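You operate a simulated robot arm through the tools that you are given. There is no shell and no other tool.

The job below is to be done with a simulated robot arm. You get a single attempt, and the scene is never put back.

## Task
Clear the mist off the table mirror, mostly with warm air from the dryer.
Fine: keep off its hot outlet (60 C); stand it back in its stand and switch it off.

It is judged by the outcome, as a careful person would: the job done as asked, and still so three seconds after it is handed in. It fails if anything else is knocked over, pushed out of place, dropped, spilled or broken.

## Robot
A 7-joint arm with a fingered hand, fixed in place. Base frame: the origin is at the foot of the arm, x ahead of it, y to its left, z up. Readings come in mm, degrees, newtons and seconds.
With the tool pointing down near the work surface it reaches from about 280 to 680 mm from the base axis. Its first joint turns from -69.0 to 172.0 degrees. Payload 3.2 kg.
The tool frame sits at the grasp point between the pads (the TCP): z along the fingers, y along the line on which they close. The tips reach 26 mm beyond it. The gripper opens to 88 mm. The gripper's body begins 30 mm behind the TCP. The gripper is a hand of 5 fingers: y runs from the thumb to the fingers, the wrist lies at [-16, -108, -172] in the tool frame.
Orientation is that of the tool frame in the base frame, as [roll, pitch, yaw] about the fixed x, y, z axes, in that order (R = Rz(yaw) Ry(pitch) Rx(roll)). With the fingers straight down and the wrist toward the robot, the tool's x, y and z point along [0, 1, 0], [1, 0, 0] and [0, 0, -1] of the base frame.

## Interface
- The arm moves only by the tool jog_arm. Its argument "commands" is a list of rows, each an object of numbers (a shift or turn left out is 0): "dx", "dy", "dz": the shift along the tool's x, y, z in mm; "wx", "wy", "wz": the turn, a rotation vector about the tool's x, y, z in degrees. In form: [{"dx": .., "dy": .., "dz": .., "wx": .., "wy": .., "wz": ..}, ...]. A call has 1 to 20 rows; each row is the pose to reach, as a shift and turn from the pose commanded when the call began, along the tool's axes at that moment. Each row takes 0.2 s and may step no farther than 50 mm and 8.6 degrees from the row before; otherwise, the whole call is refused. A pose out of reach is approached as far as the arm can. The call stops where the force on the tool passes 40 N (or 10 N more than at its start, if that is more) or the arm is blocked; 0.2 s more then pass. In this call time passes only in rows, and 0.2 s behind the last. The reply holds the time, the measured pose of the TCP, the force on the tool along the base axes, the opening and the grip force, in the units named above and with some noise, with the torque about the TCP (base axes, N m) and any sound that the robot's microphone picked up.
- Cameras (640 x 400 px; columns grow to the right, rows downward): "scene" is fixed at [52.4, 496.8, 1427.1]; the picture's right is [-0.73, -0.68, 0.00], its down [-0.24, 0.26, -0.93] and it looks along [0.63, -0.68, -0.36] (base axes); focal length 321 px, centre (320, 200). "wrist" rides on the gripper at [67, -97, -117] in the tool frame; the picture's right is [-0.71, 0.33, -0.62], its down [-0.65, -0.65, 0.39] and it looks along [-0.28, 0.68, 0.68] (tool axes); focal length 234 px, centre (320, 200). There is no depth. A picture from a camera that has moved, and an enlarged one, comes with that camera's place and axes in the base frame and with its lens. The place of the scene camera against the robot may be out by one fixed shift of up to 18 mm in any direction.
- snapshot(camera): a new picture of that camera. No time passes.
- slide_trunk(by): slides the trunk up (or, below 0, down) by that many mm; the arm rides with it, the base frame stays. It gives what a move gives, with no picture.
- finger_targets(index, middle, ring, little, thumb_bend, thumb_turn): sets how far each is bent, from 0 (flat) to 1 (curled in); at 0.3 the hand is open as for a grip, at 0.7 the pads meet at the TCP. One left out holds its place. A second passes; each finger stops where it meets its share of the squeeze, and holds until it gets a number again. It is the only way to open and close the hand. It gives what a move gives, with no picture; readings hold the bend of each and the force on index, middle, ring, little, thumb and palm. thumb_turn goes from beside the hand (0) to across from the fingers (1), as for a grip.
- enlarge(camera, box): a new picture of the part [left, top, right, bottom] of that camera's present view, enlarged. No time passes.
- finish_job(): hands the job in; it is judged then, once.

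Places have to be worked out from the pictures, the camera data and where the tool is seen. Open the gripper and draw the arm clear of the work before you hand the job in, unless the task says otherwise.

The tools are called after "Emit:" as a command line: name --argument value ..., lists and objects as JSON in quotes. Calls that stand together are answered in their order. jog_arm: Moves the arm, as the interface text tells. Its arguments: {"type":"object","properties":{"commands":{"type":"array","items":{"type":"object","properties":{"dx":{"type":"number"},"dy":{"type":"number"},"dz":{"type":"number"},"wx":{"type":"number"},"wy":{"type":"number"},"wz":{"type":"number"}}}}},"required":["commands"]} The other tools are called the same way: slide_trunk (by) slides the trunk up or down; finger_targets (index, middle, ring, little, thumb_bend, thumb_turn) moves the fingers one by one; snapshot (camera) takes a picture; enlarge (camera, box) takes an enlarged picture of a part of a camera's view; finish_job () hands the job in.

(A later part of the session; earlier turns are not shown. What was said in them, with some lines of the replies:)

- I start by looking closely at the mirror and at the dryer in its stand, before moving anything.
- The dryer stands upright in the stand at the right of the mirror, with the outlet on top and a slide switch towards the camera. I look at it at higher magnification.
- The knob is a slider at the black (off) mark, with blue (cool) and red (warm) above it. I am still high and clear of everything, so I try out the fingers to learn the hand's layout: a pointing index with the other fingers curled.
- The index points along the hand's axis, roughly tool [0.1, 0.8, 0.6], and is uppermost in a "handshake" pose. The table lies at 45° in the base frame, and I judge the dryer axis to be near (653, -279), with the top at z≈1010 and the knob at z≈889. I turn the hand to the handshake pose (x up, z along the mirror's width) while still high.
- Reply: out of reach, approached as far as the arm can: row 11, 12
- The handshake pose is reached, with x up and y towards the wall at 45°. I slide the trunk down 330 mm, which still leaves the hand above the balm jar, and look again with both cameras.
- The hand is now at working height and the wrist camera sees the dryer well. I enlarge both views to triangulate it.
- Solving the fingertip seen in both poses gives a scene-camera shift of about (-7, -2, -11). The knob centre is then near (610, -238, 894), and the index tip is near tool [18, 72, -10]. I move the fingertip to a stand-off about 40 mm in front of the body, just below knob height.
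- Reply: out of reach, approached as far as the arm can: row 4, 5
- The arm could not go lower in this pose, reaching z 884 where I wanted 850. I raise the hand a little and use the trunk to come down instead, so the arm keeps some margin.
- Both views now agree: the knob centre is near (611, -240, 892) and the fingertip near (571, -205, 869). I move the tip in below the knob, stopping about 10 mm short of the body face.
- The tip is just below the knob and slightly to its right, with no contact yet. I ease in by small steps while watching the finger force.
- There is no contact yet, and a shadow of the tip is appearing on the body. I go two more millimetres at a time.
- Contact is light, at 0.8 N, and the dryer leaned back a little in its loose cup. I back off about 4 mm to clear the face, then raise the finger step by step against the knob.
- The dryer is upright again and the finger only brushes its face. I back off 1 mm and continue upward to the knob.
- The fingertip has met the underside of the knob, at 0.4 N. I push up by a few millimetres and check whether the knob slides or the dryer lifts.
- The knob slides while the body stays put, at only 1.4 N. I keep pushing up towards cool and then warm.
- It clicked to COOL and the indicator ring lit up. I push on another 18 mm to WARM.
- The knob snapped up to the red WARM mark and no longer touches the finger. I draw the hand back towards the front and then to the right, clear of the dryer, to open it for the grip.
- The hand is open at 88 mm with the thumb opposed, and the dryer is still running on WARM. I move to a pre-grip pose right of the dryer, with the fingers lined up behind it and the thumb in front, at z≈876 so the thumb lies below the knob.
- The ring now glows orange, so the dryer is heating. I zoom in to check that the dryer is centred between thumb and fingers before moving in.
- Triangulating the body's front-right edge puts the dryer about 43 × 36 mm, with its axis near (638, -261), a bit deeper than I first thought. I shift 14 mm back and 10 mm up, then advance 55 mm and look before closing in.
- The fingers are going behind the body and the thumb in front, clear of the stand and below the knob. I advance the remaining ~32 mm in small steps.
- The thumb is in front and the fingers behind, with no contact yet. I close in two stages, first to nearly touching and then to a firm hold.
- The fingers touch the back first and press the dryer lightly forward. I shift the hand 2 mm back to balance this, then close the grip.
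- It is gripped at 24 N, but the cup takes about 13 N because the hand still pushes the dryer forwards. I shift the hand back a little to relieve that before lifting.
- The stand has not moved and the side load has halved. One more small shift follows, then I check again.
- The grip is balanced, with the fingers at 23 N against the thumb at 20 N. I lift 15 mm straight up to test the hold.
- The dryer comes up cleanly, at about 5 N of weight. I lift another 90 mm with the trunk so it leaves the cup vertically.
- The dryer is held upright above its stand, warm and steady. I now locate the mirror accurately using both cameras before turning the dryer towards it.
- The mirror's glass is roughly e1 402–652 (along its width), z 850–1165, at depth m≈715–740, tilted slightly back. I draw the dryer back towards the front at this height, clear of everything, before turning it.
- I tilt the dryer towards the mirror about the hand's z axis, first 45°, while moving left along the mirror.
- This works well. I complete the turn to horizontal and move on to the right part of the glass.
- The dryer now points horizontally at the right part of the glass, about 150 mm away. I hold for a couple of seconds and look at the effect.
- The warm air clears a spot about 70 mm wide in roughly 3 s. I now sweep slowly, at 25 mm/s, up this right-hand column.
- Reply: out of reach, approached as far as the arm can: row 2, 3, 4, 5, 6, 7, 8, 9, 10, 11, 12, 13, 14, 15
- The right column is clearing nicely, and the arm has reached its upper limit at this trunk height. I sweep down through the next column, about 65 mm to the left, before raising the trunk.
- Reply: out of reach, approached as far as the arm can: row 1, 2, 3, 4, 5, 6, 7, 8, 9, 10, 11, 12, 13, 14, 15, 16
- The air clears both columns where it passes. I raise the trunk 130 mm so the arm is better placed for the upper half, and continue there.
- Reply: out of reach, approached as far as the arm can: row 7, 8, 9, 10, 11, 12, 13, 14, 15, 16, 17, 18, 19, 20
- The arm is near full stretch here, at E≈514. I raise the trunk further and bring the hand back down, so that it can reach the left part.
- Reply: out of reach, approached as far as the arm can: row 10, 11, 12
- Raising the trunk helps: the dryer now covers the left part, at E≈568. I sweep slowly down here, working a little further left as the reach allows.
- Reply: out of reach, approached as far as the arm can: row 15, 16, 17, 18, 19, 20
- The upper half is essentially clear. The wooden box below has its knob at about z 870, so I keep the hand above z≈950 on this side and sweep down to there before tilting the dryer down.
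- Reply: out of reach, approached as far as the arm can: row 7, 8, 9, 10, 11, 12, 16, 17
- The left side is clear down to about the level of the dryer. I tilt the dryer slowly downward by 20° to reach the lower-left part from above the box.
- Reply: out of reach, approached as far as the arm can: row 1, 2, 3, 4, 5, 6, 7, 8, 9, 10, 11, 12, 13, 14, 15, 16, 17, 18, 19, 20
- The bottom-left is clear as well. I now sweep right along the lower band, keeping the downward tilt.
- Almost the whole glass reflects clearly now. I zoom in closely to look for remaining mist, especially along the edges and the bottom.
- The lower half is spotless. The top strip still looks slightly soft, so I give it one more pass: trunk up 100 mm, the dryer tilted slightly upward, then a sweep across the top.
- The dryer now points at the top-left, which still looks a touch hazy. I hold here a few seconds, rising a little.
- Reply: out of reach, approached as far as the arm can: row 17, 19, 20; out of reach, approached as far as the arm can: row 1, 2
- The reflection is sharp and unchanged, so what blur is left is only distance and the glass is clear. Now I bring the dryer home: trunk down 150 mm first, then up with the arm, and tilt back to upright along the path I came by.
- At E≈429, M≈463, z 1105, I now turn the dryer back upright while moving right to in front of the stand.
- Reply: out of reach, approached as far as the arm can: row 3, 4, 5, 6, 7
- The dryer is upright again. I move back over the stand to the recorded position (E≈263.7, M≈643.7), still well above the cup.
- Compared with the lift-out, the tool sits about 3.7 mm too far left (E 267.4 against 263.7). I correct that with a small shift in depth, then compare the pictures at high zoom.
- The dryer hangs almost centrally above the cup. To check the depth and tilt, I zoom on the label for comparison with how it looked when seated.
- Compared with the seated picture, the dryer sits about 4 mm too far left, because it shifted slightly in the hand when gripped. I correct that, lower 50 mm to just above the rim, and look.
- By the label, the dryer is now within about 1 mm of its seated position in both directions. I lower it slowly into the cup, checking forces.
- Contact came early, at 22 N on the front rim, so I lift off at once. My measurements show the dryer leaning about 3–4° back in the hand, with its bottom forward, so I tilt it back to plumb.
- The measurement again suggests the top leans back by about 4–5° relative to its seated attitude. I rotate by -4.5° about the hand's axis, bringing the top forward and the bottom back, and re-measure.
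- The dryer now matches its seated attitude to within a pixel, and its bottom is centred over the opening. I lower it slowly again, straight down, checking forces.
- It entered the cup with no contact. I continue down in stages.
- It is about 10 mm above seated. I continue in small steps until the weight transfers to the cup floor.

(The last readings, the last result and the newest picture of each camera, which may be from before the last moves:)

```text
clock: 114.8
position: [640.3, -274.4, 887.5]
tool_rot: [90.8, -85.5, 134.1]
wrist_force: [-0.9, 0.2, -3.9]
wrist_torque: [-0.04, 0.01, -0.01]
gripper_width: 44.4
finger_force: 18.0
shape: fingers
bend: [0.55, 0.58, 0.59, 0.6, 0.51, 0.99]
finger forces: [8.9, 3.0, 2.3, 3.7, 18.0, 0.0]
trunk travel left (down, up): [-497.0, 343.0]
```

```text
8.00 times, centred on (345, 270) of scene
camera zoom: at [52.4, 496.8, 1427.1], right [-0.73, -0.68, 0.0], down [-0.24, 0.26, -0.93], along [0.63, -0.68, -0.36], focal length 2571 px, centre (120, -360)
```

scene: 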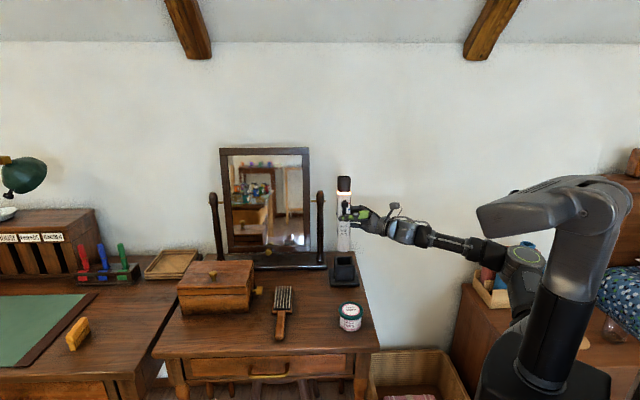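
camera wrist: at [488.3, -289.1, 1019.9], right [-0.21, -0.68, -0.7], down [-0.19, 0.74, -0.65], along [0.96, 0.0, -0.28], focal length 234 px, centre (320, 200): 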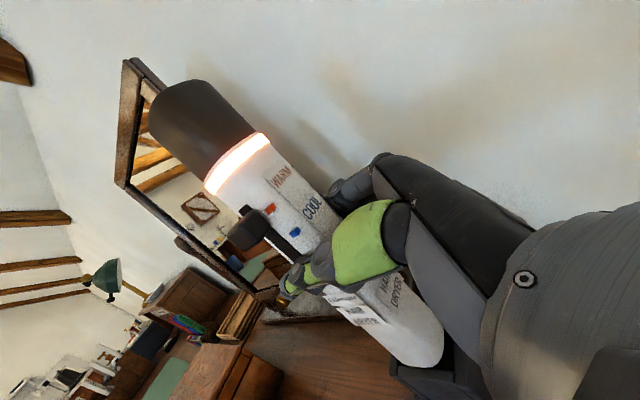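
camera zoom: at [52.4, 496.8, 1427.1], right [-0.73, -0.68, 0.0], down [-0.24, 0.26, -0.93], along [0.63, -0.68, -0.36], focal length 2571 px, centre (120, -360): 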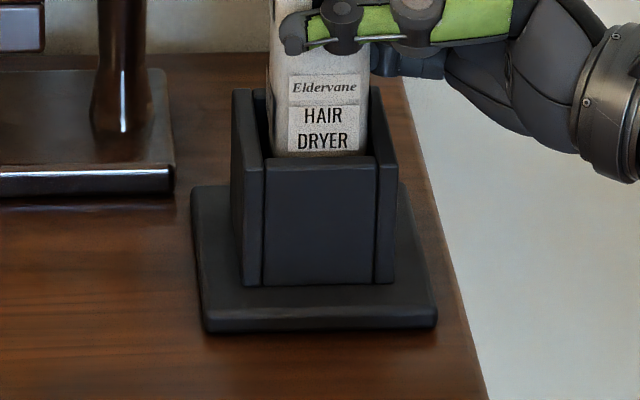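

About 1–2 mm remain. I go down by 1 mm steps.

Emit:
jog_arm --commands '[{"dx": -1, "dy": -0.1}]'

Emit:
jog_arm --commands '[{"dx": -1, "dy": -0.1}]'

Emit:
jog_arm --commands '[{"dx": -0.7}]'

```text
clock: 115.2
position: [640.4, -275.1, 886.2]
tool_rot: [89.1, -85.5, 135.9]
wrist_force: [0.3, 0.1, -2.3]
wrist_torque: [-0.06, -0.03, -0.02]
gripper_width: 44.3
finger_force: 18.0
shape: fingers
bend: [0.55, 0.58, 0.59, 0.6, 0.51, 0.99]
finger forces: [8.8, 3.1, 2.3, 3.9, 18.0, 0.0]
trunk travel left (down, up): [-497.0, 343.0]
```

```text
clock: 115.6
position: [638.4, -274.0, 886.7]
tool_rot: [89.4, -85.4, 135.6]
wrist_force: [-0.5, -0.7, 1.6]
wrist_torque: [-0.06, -0.03, -0.03]
gripper_width: 44.5
finger_force: 18.5
shape: fingers
bend: [0.55, 0.58, 0.59, 0.6, 0.51, 0.99]
finger forces: [9.1, 3.1, 2.3, 4.0, 17.8, 0.0]
trunk travel left (down, up): [-497.0, 343.0]
```

```text
clock: 116.0
position: [639.0, -274.0, 885.2]
tool_rot: [90.0, -85.4, 135.0]
wrist_force: [0.3, -1.9, 3.9]
wrist_torque: [-0.08, -0.07, -0.04]
gripper_width: 44.2
finger_force: 18.5
shape: fingers
bend: [0.55, 0.58, 0.59, 0.6, 0.51, 0.99]
finger forces: [9.2, 3.4, 2.4, 3.9, 17.4, 0.0]
trunk travel left (down, up): [-497.0, 343.0]
```

The weight is on the cup floor now, with the force reversed to +4 N. I open the hand in two stages.

Emit:
finger_targets --index 0.48 --middle 0.48 --ring 0.48 --little 0.48 --thumb_bend 0.46

Emit:
finger_targets --index 0.3 --middle 0.3 --ring 0.3 --little 0.3 --thumb_bend 0.3

Emit:
enlarge --camera "scene" --box '[320, 200, 400, 290]'

Emit:
enlarge --camera "wrist" --box '[180, 140, 400, 360]'

```text
clock: 117.0
position: [638.0, -273.3, 884.8]
tool_rot: [91.3, -85.3, 133.7]
wrist_force: [0.2, -0.6, -0.8]
wrist_torque: [-0.01, 0.03, -0.01]
gripper_width: 52.0
finger_force: 0.1
shape: fingers
bend: [0.48, 0.48, 0.48, 0.48, 0.46, 0.99]
finger forces: [0.0, 0.0, 0.1, 0.0, 0.0, 0.1]
trunk travel left (down, up): [-497.0, 343.0]
```

```text
clock: 118.0
position: [639.0, -273.0, 883.1]
tool_rot: [90.1, -85.4, 134.8]
wrist_force: [0.2, 0.9, 0.1]
wrist_torque: [-0.03, -0.01, 0.03]
gripper_width: 87.4
finger_force: 0.1
shape: fingers
bend: [0.3, 0.3, 0.3, 0.3, 0.3, 0.97]
finger forces: [0.0, 0.0, 0.1, 0.0, 0.0, 0.0]
trunk travel left (down, up): [-497.0, 343.0]
```

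```text
4.44 times, centred on (360, 245) of scene
camera zoom: at [52.4, 496.8, 1427.1], right [-0.73, -0.68, 0.0], down [-0.24, 0.26, -0.93], along [0.63, -0.68, -0.36], focal length 1428 px, centre (142, 0)
```

zoom: 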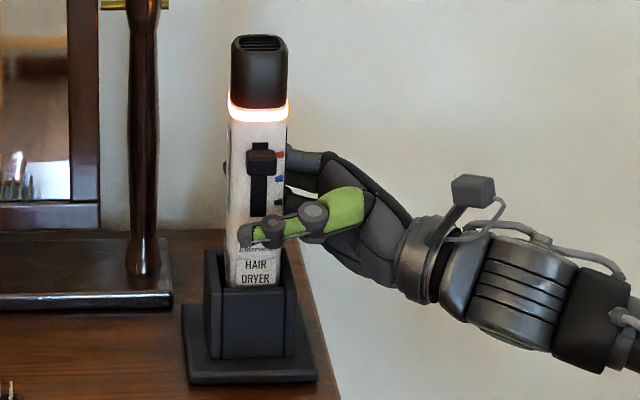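

```text
1.82 times, centred on (290, 250) of wrist
camera zoom: at [483.8, -285.3, 943.4], right [-0.17, -0.72, -0.68], down [-0.15, 0.7, -0.7], along [0.97, -0.02, -0.23], focal length 426 px, centre (374, 109)
```

zoom: 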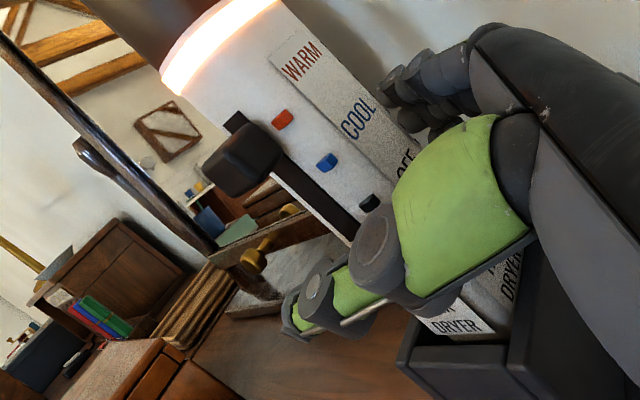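

The dryer stands in the cup and the hand is open, touching nothing. I withdraw straight back to the right and restore the level attitude.

Emit:
jog_arm --commands '[{"dz": -10}, {"dz": -25}, {"dz": -45}, {"dz": -70}, {"dz": -95}]'

Emit:
enlarge --camera "scene" --box '[320, 245, 370, 295]'

Emit:
enlarge --camera "scene" --box '[325, 200, 375, 250]'

Emit:
snapshot --camera "scene"

```text
clock: 119.2
position: [578.1, -325.5, 883.1]
tool_rot: [99.7, -85.2, 127.9]
wrist_force: [0.4, 0.0, -0.3]
wrist_torque: [-0.02, 0.02, 0.01]
gripper_width: 87.4
finger_force: 0.1
shape: fingers
bend: [0.3, 0.3, 0.3, 0.3, 0.3, 0.97]
finger forces: [0.0, 0.0, 0.0, 0.0, 0.0, 0.0]
out of reach, approached as far as the arm can: row 3, 4, 5
trunk travel left (down, up): [-497.0, 343.0]
```

```text
8.00 times, centred on (345, 270) of scene
camera zoom: at [52.4, 496.8, 1427.1], right [-0.73, -0.68, 0.0], down [-0.24, 0.26, -0.93], along [0.63, -0.68, -0.36], focal length 2571 px, centre (120, -360)
```

zoom: 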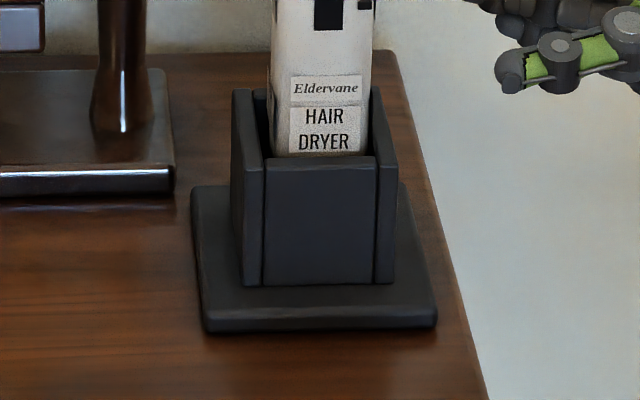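

```text
8.00 times, centred on (350, 225) of scene
camera zoom: at [52.4, 496.8, 1427.1], right [-0.73, -0.68, 0.0], down [-0.24, 0.26, -0.93], along [0.63, -0.68, -0.36], focal length 2571 px, centre (80, 0)
```

zoom: 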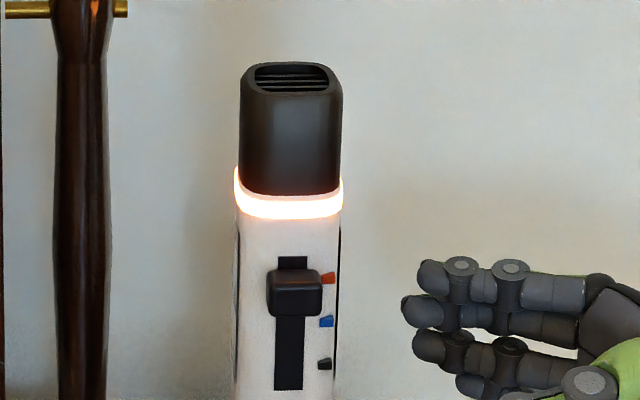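

```text
taken
```

scene: 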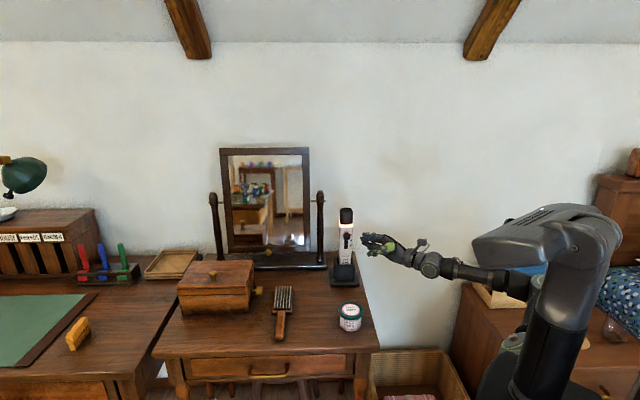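

The dryer is seated upright, 2 mm right of its first spot and well within the cup. I raise the hand, level it, and lower the trunk, so that the arm has reach for switching off.

Emit:
jog_arm --commands '[{"dx": 20, "dy": 1.5, "dz": -5, "wz": 1}, {"dx": 45, "dy": 3.5, "dz": -10, "wz": 2}, {"dx": 70, "dy": 5.5, "dz": -15, "wz": 3}, {"dx": 95, "dy": 7.5, "dz": -20, "wz": 4}, {"dx": 110, "dy": 8.6, "dz": -20, "wz": 4.5}]'

Emit:
slide_trunk --by -50

Emit:
finger_targets --index 0.0 --middle 1.0 --ring 1.0 --little 1.0 --thumb_bend 0.3

Emit:
snapshot --camera "scene"

```text
clock: 120.4
position: [537.8, -354.3, 981.8]
tool_rot: [118.0, -89.8, 107.1]
wrist_force: [-0.1, -0.1, -0.8]
wrist_torque: [0.0, 0.01, 0.01]
gripper_width: 87.6
finger_force: 0.0
shape: fingers
bend: [0.3, 0.3, 0.3, 0.3, 0.3, 0.97]
finger forces: [0.0, 0.1, 0.0, 0.1, 0.0, 0.0]
out of reach, approached as far as the arm can: row 3, 4, 5
trunk travel left (down, up): [-497.0, 343.0]
```

```text
clock: 121.3
position: [537.1, -355.6, 930.5]
tool_rot: [86.7, -89.8, 138.2]
wrist_force: [-1.2, 0.1, 0.3]
wrist_torque: [-0.01, 0.02, 0.03]
gripper_width: 87.8
finger_force: 0.0
shape: fingers
bend: [0.3, 0.3, 0.3, 0.3, 0.3, 0.97]
finger forces: [0.0, 0.0, 0.0, 0.0, 0.0, 0.0]
trunk travel left (down, up): [-447.0, 393.0]
```

```text
clock: 122.3
position: [537.9, -354.0, 929.6]
tool_rot: [93.3, -89.9, 131.7]
wrist_force: [-0.1, 0.3, -1.0]
wrist_torque: [0.01, 0.0, -0.01]
gripper_width: 121.5
finger_force: 0.0
shape: fingers
bend: [0.0, 1.0, 1.0, 1.0, 0.3, 0.97]
finger forces: [0.0, 0.0, 0.0, 0.1, 0.1, 0.0]
trunk travel left (down, up): [-447.0, 393.0]
```

```text
taken
```

scene: 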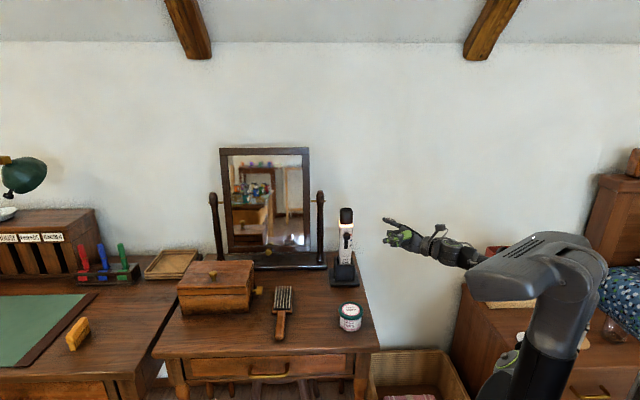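

The hand is pointing and clear. I swing round to the front of the dryer, keeping the fingertip about 45 mm in front of the knob and just above its height.

Emit:
jog_arm --commands '[{"dy": -30, "dx": 5}, {"dy": -65, "dx": 10}, {"dy": -100, "dx": 14}, {"dy": -130, "dx": 18}, {"dy": -146, "dx": 20, "dz": 20}, {"dy": -146, "dx": 20, "dz": 50}, {"dy": -146, "dx": 20, "dz": 80}, {"dy": -146, "dx": 20, "dz": 110}, {"dy": -146, "dx": 20, "dz": 130}, {"dy": -146, "dx": 20, "dz": 144}]'

Emit:
enlarge --camera "scene" --box '[325, 205, 375, 255]'

Emit:
enlarge --camera "wrist" --box '[280, 40, 480, 240]'

```text
clock: 124.5
position: [535.2, -147.9, 948.5]
tool_rot: [141.1, -89.9, 83.9]
wrist_force: [-0.1, -0.5, 0.0]
wrist_torque: [-0.01, -0.01, 0.01]
gripper_width: 121.4
finger_force: 0.2
shape: fingers
bend: [0.0, 1.0, 1.0, 1.0, 0.3, 0.97]
finger forces: [0.1, 0.0, 0.0, 0.0, 0.0, 0.1]
trunk travel left (down, up): [-447.0, 393.0]
```

```text
8.00 times, centred on (350, 230) of scene
camera zoom: at [52.4, 496.8, 1427.1], right [-0.73, -0.68, 0.0], down [-0.24, 0.26, -0.93], along [0.63, -0.68, -0.36], focal length 2571 px, centre (80, -40)
```

zoom: 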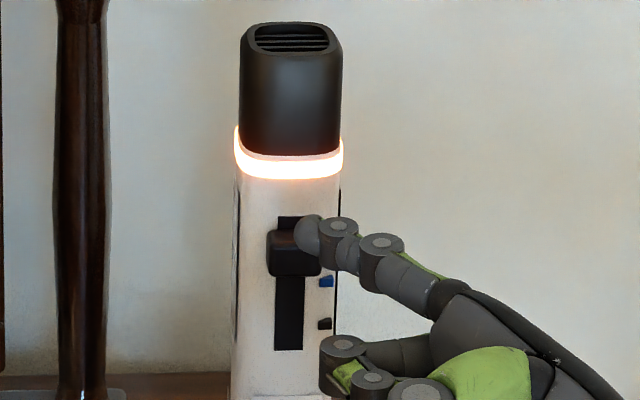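

```text
2.00 times, centred on (380, 140) of wrist
camera zoom: at [384.9, -164.3, 1015.8], right [-0.21, -0.68, -0.71], down [-0.19, 0.74, -0.65], along [0.96, 0.0, -0.28], focal length 468 px, centre (200, 320)
```

zoom: 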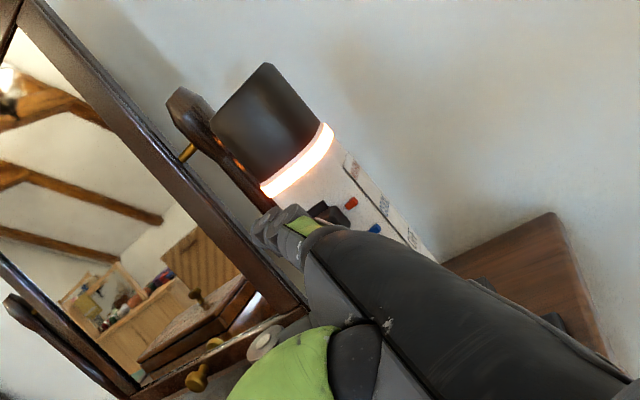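

The fingertip will come in above the knob. I lower it 4 mm to keep clear of the cap, and move in to about 12 mm from the face.

Emit:
jog_arm --commands '[{"dx": -4, "dy": 5}, {"dx": -4, "dy": 15}, {"dx": -4, "dy": 25}, {"dx": -4, "dy": 34}]'

Emit:
enlarge --camera "scene" --box '[325, 205, 375, 255]'

Emit:
enlarge --camera "wrist" --box '[280, 60, 440, 220]'

```text
clock: 125.5
position: [559.9, -174.2, 946.6]
tool_rot: [8.6, -90.0, -143.7]
wrist_force: [-0.2, -0.9, -0.7]
wrist_torque: [-0.01, 0.02, -0.03]
gripper_width: 121.7
finger_force: 0.0
shape: fingers
bend: [0.0, 1.0, 1.0, 1.0, 0.3, 0.97]
finger forces: [0.0, 0.0, 0.1, 0.0, 0.0, 0.0]
trunk travel left (down, up): [-447.0, 393.0]
```

```text
8.00 times, centred on (350, 230) of scene
camera zoom: at [52.4, 496.8, 1427.1], right [-0.73, -0.68, 0.0], down [-0.24, 0.26, -0.93], along [0.63, -0.68, -0.36], focal length 2571 px, centre (80, -40)
```

zoom: 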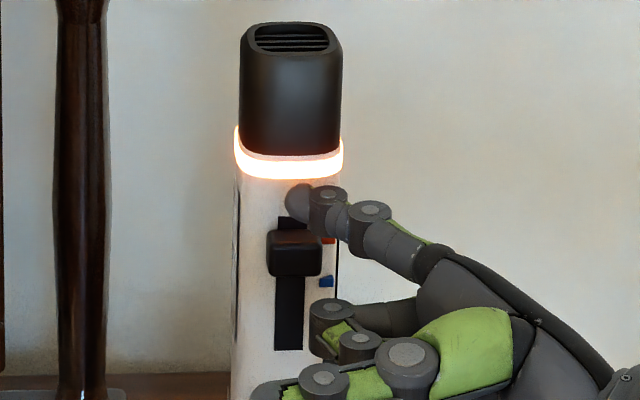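

```text
2.50 times, centred on (360, 140) of wrist
camera zoom: at [408.1, -188.3, 1013.0], right [-0.21, -0.68, -0.71], down [-0.19, 0.74, -0.65], along [0.96, 0.0, -0.28], focal length 585 px, centre (220, 350)
```

zoom: 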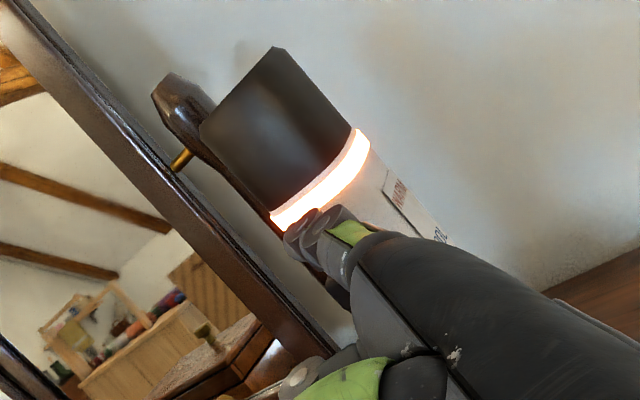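

The fingertip sits in front of the white part, between the ring and the knob, and below the black cap. I ease in 5 mm and 3 mm left, then start pressing down gently.

Emit:
jog_arm --commands '[{"dy": 2.5, "dz": 1.5}, {"dy": 5, "dz": 3}]'

Emit:
jog_arm --commands '[{"dx": -2}, {"dx": -4}, {"dx": -6}]'

Emit:
enlarge --camera "scene" --box '[325, 205, 375, 255]'

Emit:
enlarge --camera "wrist" --box '[280, 60, 440, 220]'

```text
clock: 126.1
position: [565.3, -175.0, 946.9]
tool_rot: [76.0, -89.9, 149.0]
wrist_force: [0.0, 0.1, -0.3]
wrist_torque: [0.01, 0.01, -0.01]
gripper_width: 121.3
finger_force: 0.0
shape: fingers
bend: [0.0, 1.0, 1.0, 1.0, 0.3, 0.97]
finger forces: [0.0, 0.0, 0.1, 0.0, 0.0, 0.1]
trunk travel left (down, up): [-447.0, 393.0]
```

```text
clock: 126.9
position: [565.5, -174.5, 940.6]
tool_rot: [107.5, -89.9, 117.7]
wrist_force: [0.5, -0.1, 0.0]
wrist_torque: [0.0, 0.01, 0.02]
gripper_width: 121.5
finger_force: 0.1
shape: fingers
bend: [0.0, 1.0, 1.0, 1.0, 0.3, 0.97]
finger forces: [0.1, 0.0, 0.1, 0.0, 0.0, 0.0]
trunk travel left (down, up): [-447.0, 393.0]
```

```text
8.00 times, centred on (350, 230) of scene
camera zoom: at [52.4, 496.8, 1427.1], right [-0.73, -0.68, 0.0], down [-0.24, 0.26, -0.93], along [0.63, -0.68, -0.36], focal length 2571 px, centre (80, -40)
```

zoom: 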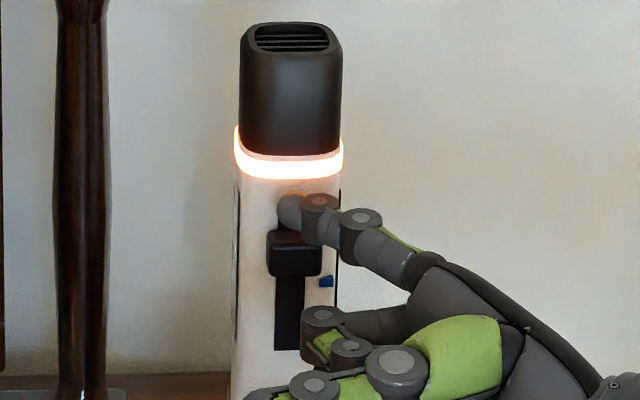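

```text
2.50 times, centred on (360, 140) of wrist
camera zoom: at [413.5, -190.2, 1007.0], right [-0.21, -0.68, -0.71], down [-0.19, 0.74, -0.65], along [0.96, 0.0, -0.28], focal length 585 px, centre (220, 350)
```

zoom: 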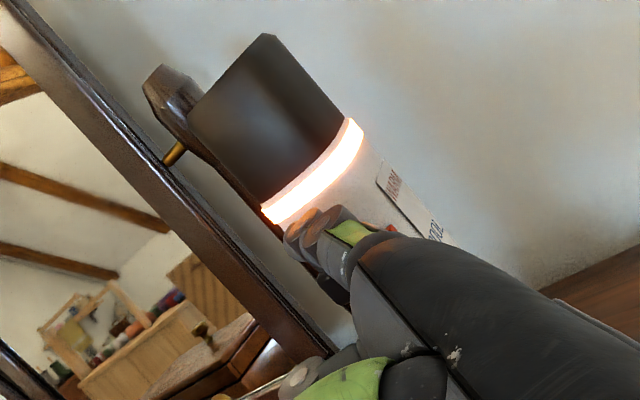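

The tip is right above the knob with no contact yet. I press down in small steps.

Emit:
jog_arm --commands '[{"dx": -2}, {"dx": -4}, {"dx": -6}]'

Emit:
enlarge --camera "scene" --box '[325, 205, 375, 255]'

```text
clock: 127.7
position: [565.1, -174.4, 934.3]
tool_rot: [119.9, -90.0, 105.0]
wrist_force: [0.2, 0.3, 0.7]
wrist_torque: [0.01, 0.03, -0.01]
gripper_width: 121.6
finger_force: 0.1
shape: fingers
bend: [0.0, 1.0, 1.0, 1.0, 0.3, 0.97]
finger forces: [0.0, 0.0, 0.0, 0.1, 0.1, 0.0]
trunk travel left (down, up): [-447.0, 393.0]
```

```text
8.00 times, centred on (350, 230) of scene
camera zoom: at [52.4, 496.8, 1427.1], right [-0.73, -0.68, 0.0], down [-0.24, 0.26, -0.93], along [0.63, -0.68, -0.36], focal length 2571 px, centre (80, -40)
```

zoom: 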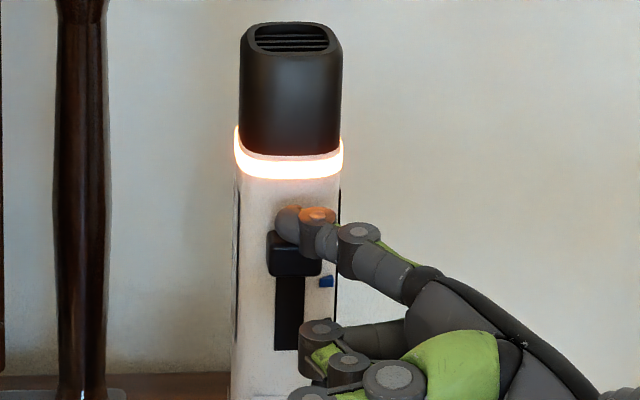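

By my geometry, contact should come about here. I go 2 mm deeper for a surer hold on the knob and continue down.

Emit:
jog_arm --commands '[{"dy": 1}, {"dy": 2.5}]'

Emit:
jog_arm --commands '[{"dx": -2}, {"dx": -4}]'

Emit:
enlarge --camera "scene" --box '[325, 205, 375, 255]'

Emit:
enlarge --camera "wrist" --box '[300, 100, 400, 200]'

```text
clock: 128.3
position: [566.8, -176.6, 934.2]
tool_rot: [64.8, -89.9, 160.3]
wrist_force: [0.9, 0.3, 0.2]
wrist_torque: [0.02, 0.01, -0.01]
gripper_width: 121.6
finger_force: 0.2
shape: fingers
bend: [0.0, 1.0, 1.0, 1.0, 0.3, 0.97]
finger forces: [0.0, 0.1, 0.0, 0.1, 0.0, 0.0]
trunk travel left (down, up): [-447.0, 393.0]
```

```text
clock: 128.9
position: [567.7, -175.5, 929.9]
tool_rot: [1.1, -89.9, -136.1]
wrist_force: [1.3, 0.1, 1.8]
wrist_torque: [-0.09, -0.07, -0.04]
gripper_width: 121.7
finger_force: 0.4
shape: fingers
bend: [0.0, 1.0, 1.0, 1.0, 0.3, 0.97]
finger forces: [1.1, 0.0, 0.1, 0.1, 0.0, 0.1]
trunk travel left (down, up): [-447.0, 393.0]
```

```text
8.00 times, centred on (350, 230) of scene
camera zoom: at [52.4, 496.8, 1427.1], right [-0.73, -0.68, 0.0], down [-0.24, 0.26, -0.93], along [0.63, -0.68, -0.36], focal length 2571 px, centre (80, -40)
```

zoom: 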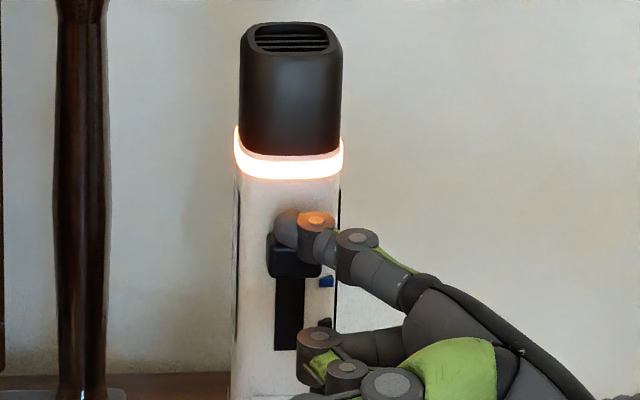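

```text
4.00 times, centred on (350, 150) of wrist
camera zoom: at [415.5, -191.0, 996.5], right [-0.21, -0.68, -0.71], down [-0.19, 0.74, -0.65], along [0.96, 0.0, -0.28], focal length 937 px, centre (200, 400)
```

zoom: 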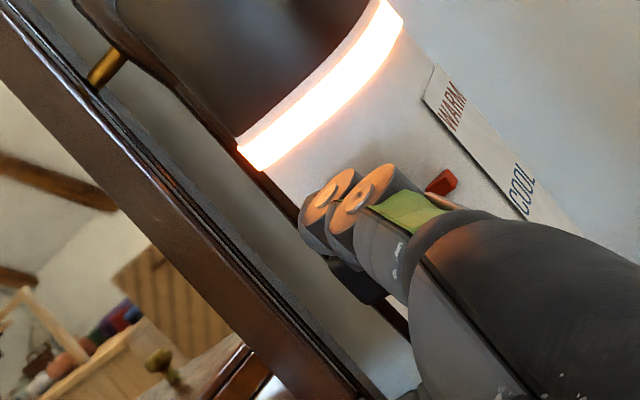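

The finger is on top of the knob, at 1–2 N. I push down through COOL.

Emit:
jog_arm --commands '[{"dx": -3}, {"dx": -6}, {"dx": -9}, {"dx": -12}, {"dx": -15}, {"dx": -18}]'

Emit:
enlarge --camera "scene" --box '[325, 205, 375, 255]'

```text
clock: 130.3
position: [566.9, -175.7, 912.0]
tool_rot: [133.0, -89.9, 92.2]
wrist_force: [-0.2, -0.2, 0.9]
wrist_torque: [-0.03, 0.0, -0.01]
gripper_width: 121.6
finger_force: 0.1
shape: fingers
bend: [0.0, 1.0, 1.0, 1.0, 0.3, 0.97]
finger forces: [0.3, 0.0, 0.1, 0.1, 0.1, 0.0]
trunk travel left (down, up): [-447.0, 393.0]
```

```text
8.00 times, centred on (350, 230) of scene
camera zoom: at [52.4, 496.8, 1427.1], right [-0.73, -0.68, 0.0], down [-0.24, 0.26, -0.93], along [0.63, -0.68, -0.36], focal length 2571 px, centre (80, -40)
```

zoom: 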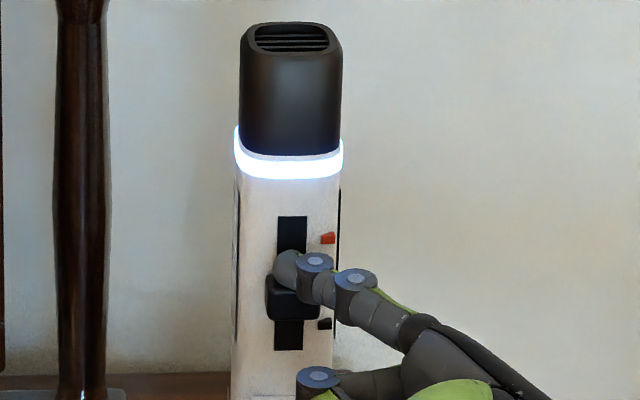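

The ring turned blue-white, so it is at COOL. I push on down another ~18 mm to OFF.

Emit:
jog_arm --commands '[{"dx": -3}, {"dx": -6}, {"dx": -9}, {"dx": -12}, {"dx": -15}, {"dx": -17}]'

Emit:
enlarge --camera "scene" --box '[325, 210, 375, 260]'

```text
clock: 131.7
position: [567.5, -175.8, 894.5]
tool_rot: [71.3, -89.9, 153.7]
wrist_force: [0.3, -0.3, 0.7]
wrist_torque: [0.01, -0.02, 0.04]
gripper_width: 121.7
finger_force: 0.0
shape: fingers
bend: [0.0, 1.0, 1.0, 1.0, 0.3, 0.97]
finger forces: [0.0, 0.0, 0.0, 0.0, 0.0, 0.0]
trunk travel left (down, up): [-447.0, 393.0]
```

```text
8.00 times, centred on (350, 235) of scene
camera zoom: at [52.4, 496.8, 1427.1], right [-0.73, -0.68, 0.0], down [-0.24, 0.26, -0.93], along [0.63, -0.68, -0.36], focal length 2571 px, centre (80, -80)
```

zoom: 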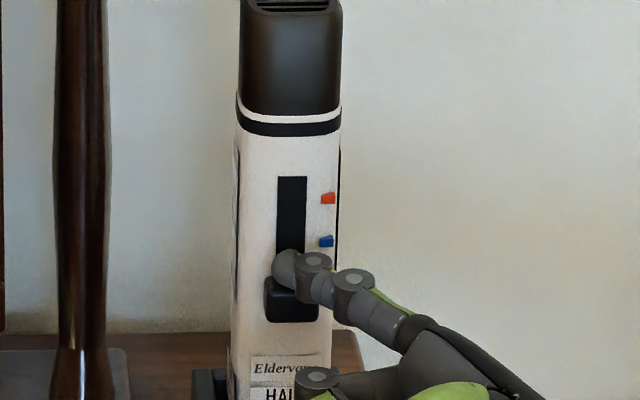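

The ring is dark and the knob is at OFF. I draw the hand back towards the front and then away to the right and up, and open it.

Emit:
jog_arm --commands '[{"dy": -15, "dx": 2}, {"dy": -35, "dx": 5}, {"dy": -50, "dx": 10}, {"dy": -60, "dx": 25, "dz": -20}, {"dy": -65, "dx": 45, "dz": -50}, {"dy": -65, "dx": 65, "dz": -80}, {"dy": -65, "dx": 85, "dz": -110}]'

Emit:
finger_targets --index 0.3 --middle 0.3 --ring 0.3 --little 0.3 --thumb_bend 0.3

Emit:
snapshot --camera "scene"

Emit:
enlarge --camera "scene" --box '[200, 140, 380, 300]'

Emit:
enlarge --camera "scene" --box '[325, 210, 375, 260]'

```text
clock: 133.3
position: [443.6, -208.8, 977.6]
tool_rot: [88.5, -89.9, 136.6]
wrist_force: [-1.0, 0.2, -1.1]
wrist_torque: [0.01, 0.02, -0.01]
gripper_width: 121.6
finger_force: 0.0
shape: fingers
bend: [0.0, 1.0, 1.0, 1.0, 0.3, 0.97]
finger forces: [0.0, 0.0, 0.1, 0.1, 0.1, 0.1]
trunk travel left (down, up): [-447.0, 393.0]
```

```text
clock: 134.3
position: [443.9, -208.1, 977.0]
tool_rot: [74.3, -89.9, 150.6]
wrist_force: [-0.1, 0.1, -0.2]
wrist_torque: [0.01, 0.0, 0.0]
gripper_width: 88.1
finger_force: 0.1
shape: fingers
bend: [0.3, 0.3, 0.3, 0.3, 0.3, 0.97]
finger forces: [0.0, 0.0, 0.1, 0.1, 0.0, 0.0]
trunk travel left (down, up): [-447.0, 393.0]
```

```text
taken
```

scene: 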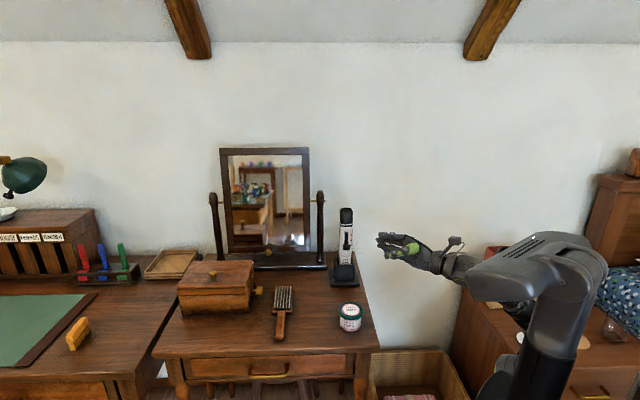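

```text
2.50 times, centred on (290, 220) of scene
camera zoom: at [52.4, 496.8, 1427.1], right [-0.73, -0.68, 0.0], down [-0.24, 0.26, -0.93], along [0.63, -0.68, -0.36], focal length 804 px, centre (395, 150)
```

zoom: 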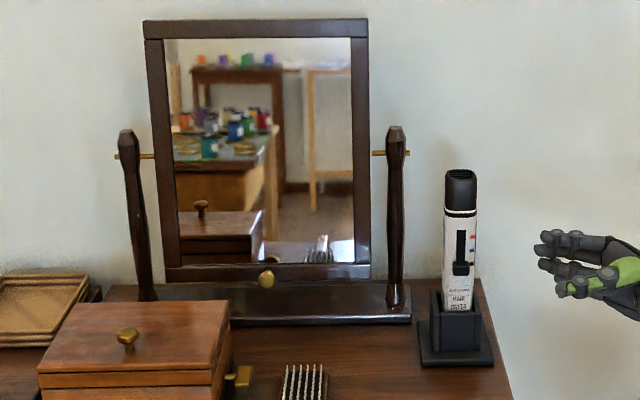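

```text
8.00 times, centred on (350, 235) of scene
camera zoom: at [52.4, 496.8, 1427.1], right [-0.73, -0.68, 0.0], down [-0.24, 0.26, -0.93], along [0.63, -0.68, -0.36], focal length 2571 px, centre (80, -80)
```

zoom: 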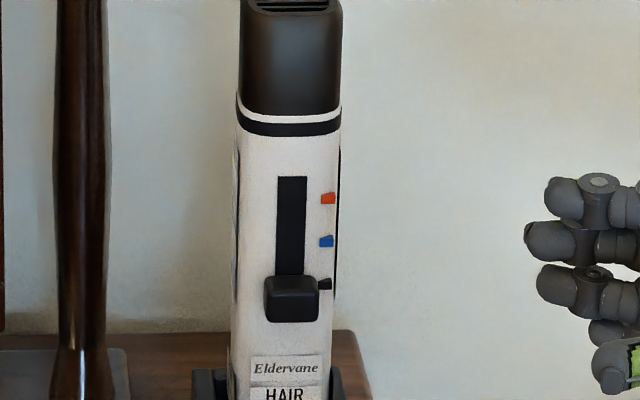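

The dryer is off, upright in its stand, and nothing else has moved. I make one last close check of the glass along all its edges.

Emit:
enlarge --camera "scene" --box '[215, 195, 315, 257]'

Emit:
enlarge --camera "scene" --box '[215, 145, 315, 207]'

Emit:
snapshot --camera "wrist"

```text
6.40 times, centred on (265, 226) of scene
camera zoom: at [52.4, 496.8, 1427.1], right [-0.73, -0.68, 0.0], down [-0.24, 0.26, -0.93], along [0.63, -0.68, -0.36], focal length 2057 px, centre (672, 34)
```

zoom: 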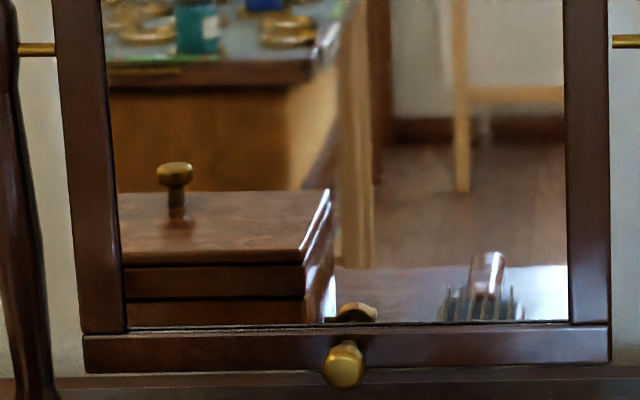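

```text
6.40 times, centred on (265, 176) of scene
camera zoom: at [52.4, 496.8, 1427.1], right [-0.73, -0.68, 0.0], down [-0.24, 0.26, -0.93], along [0.63, -0.68, -0.36], focal length 2057 px, centre (672, 354)
```

zoom: 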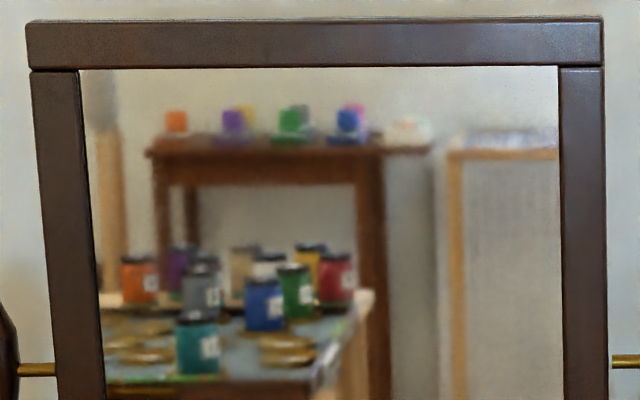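

```text
taken
camera wrist: at [292.3, -223.3, 1044.4], right [-0.21, -0.68, -0.71], down [-0.19, 0.74, -0.65], along [0.96, 0.0, -0.28], focal length 234 px, centre (320, 200)
```

wrist: 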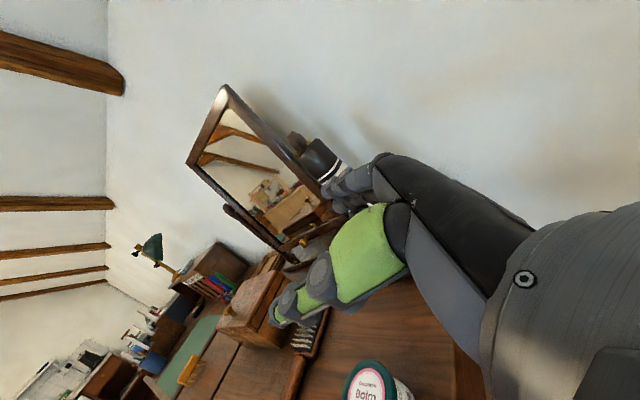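

The mirror is clear over its whole surface in both views. The dryer is off and standing in its stand, and the hand is open and clear. I hand the job in.

Emit:
finish_job

```text
The job is handed in.
```

The table mirror is clear of mist over its whole surface. I used only the dryer's warm air; nothing touched the glass. The dryer is switched off and standing upright in its stand, about 2 mm from where it first stood, and the hand stayed off the hot outlet.

On the first try at putting it back, the dryer's base caught the front rim of the stand with about 22 N. I lifted it straight off, corrected a slight lean, and it then went in cleanly. The stand and everything else on the table look unmoved in the last pictures.

The hand is open and drawn clear, and the job is handed in.
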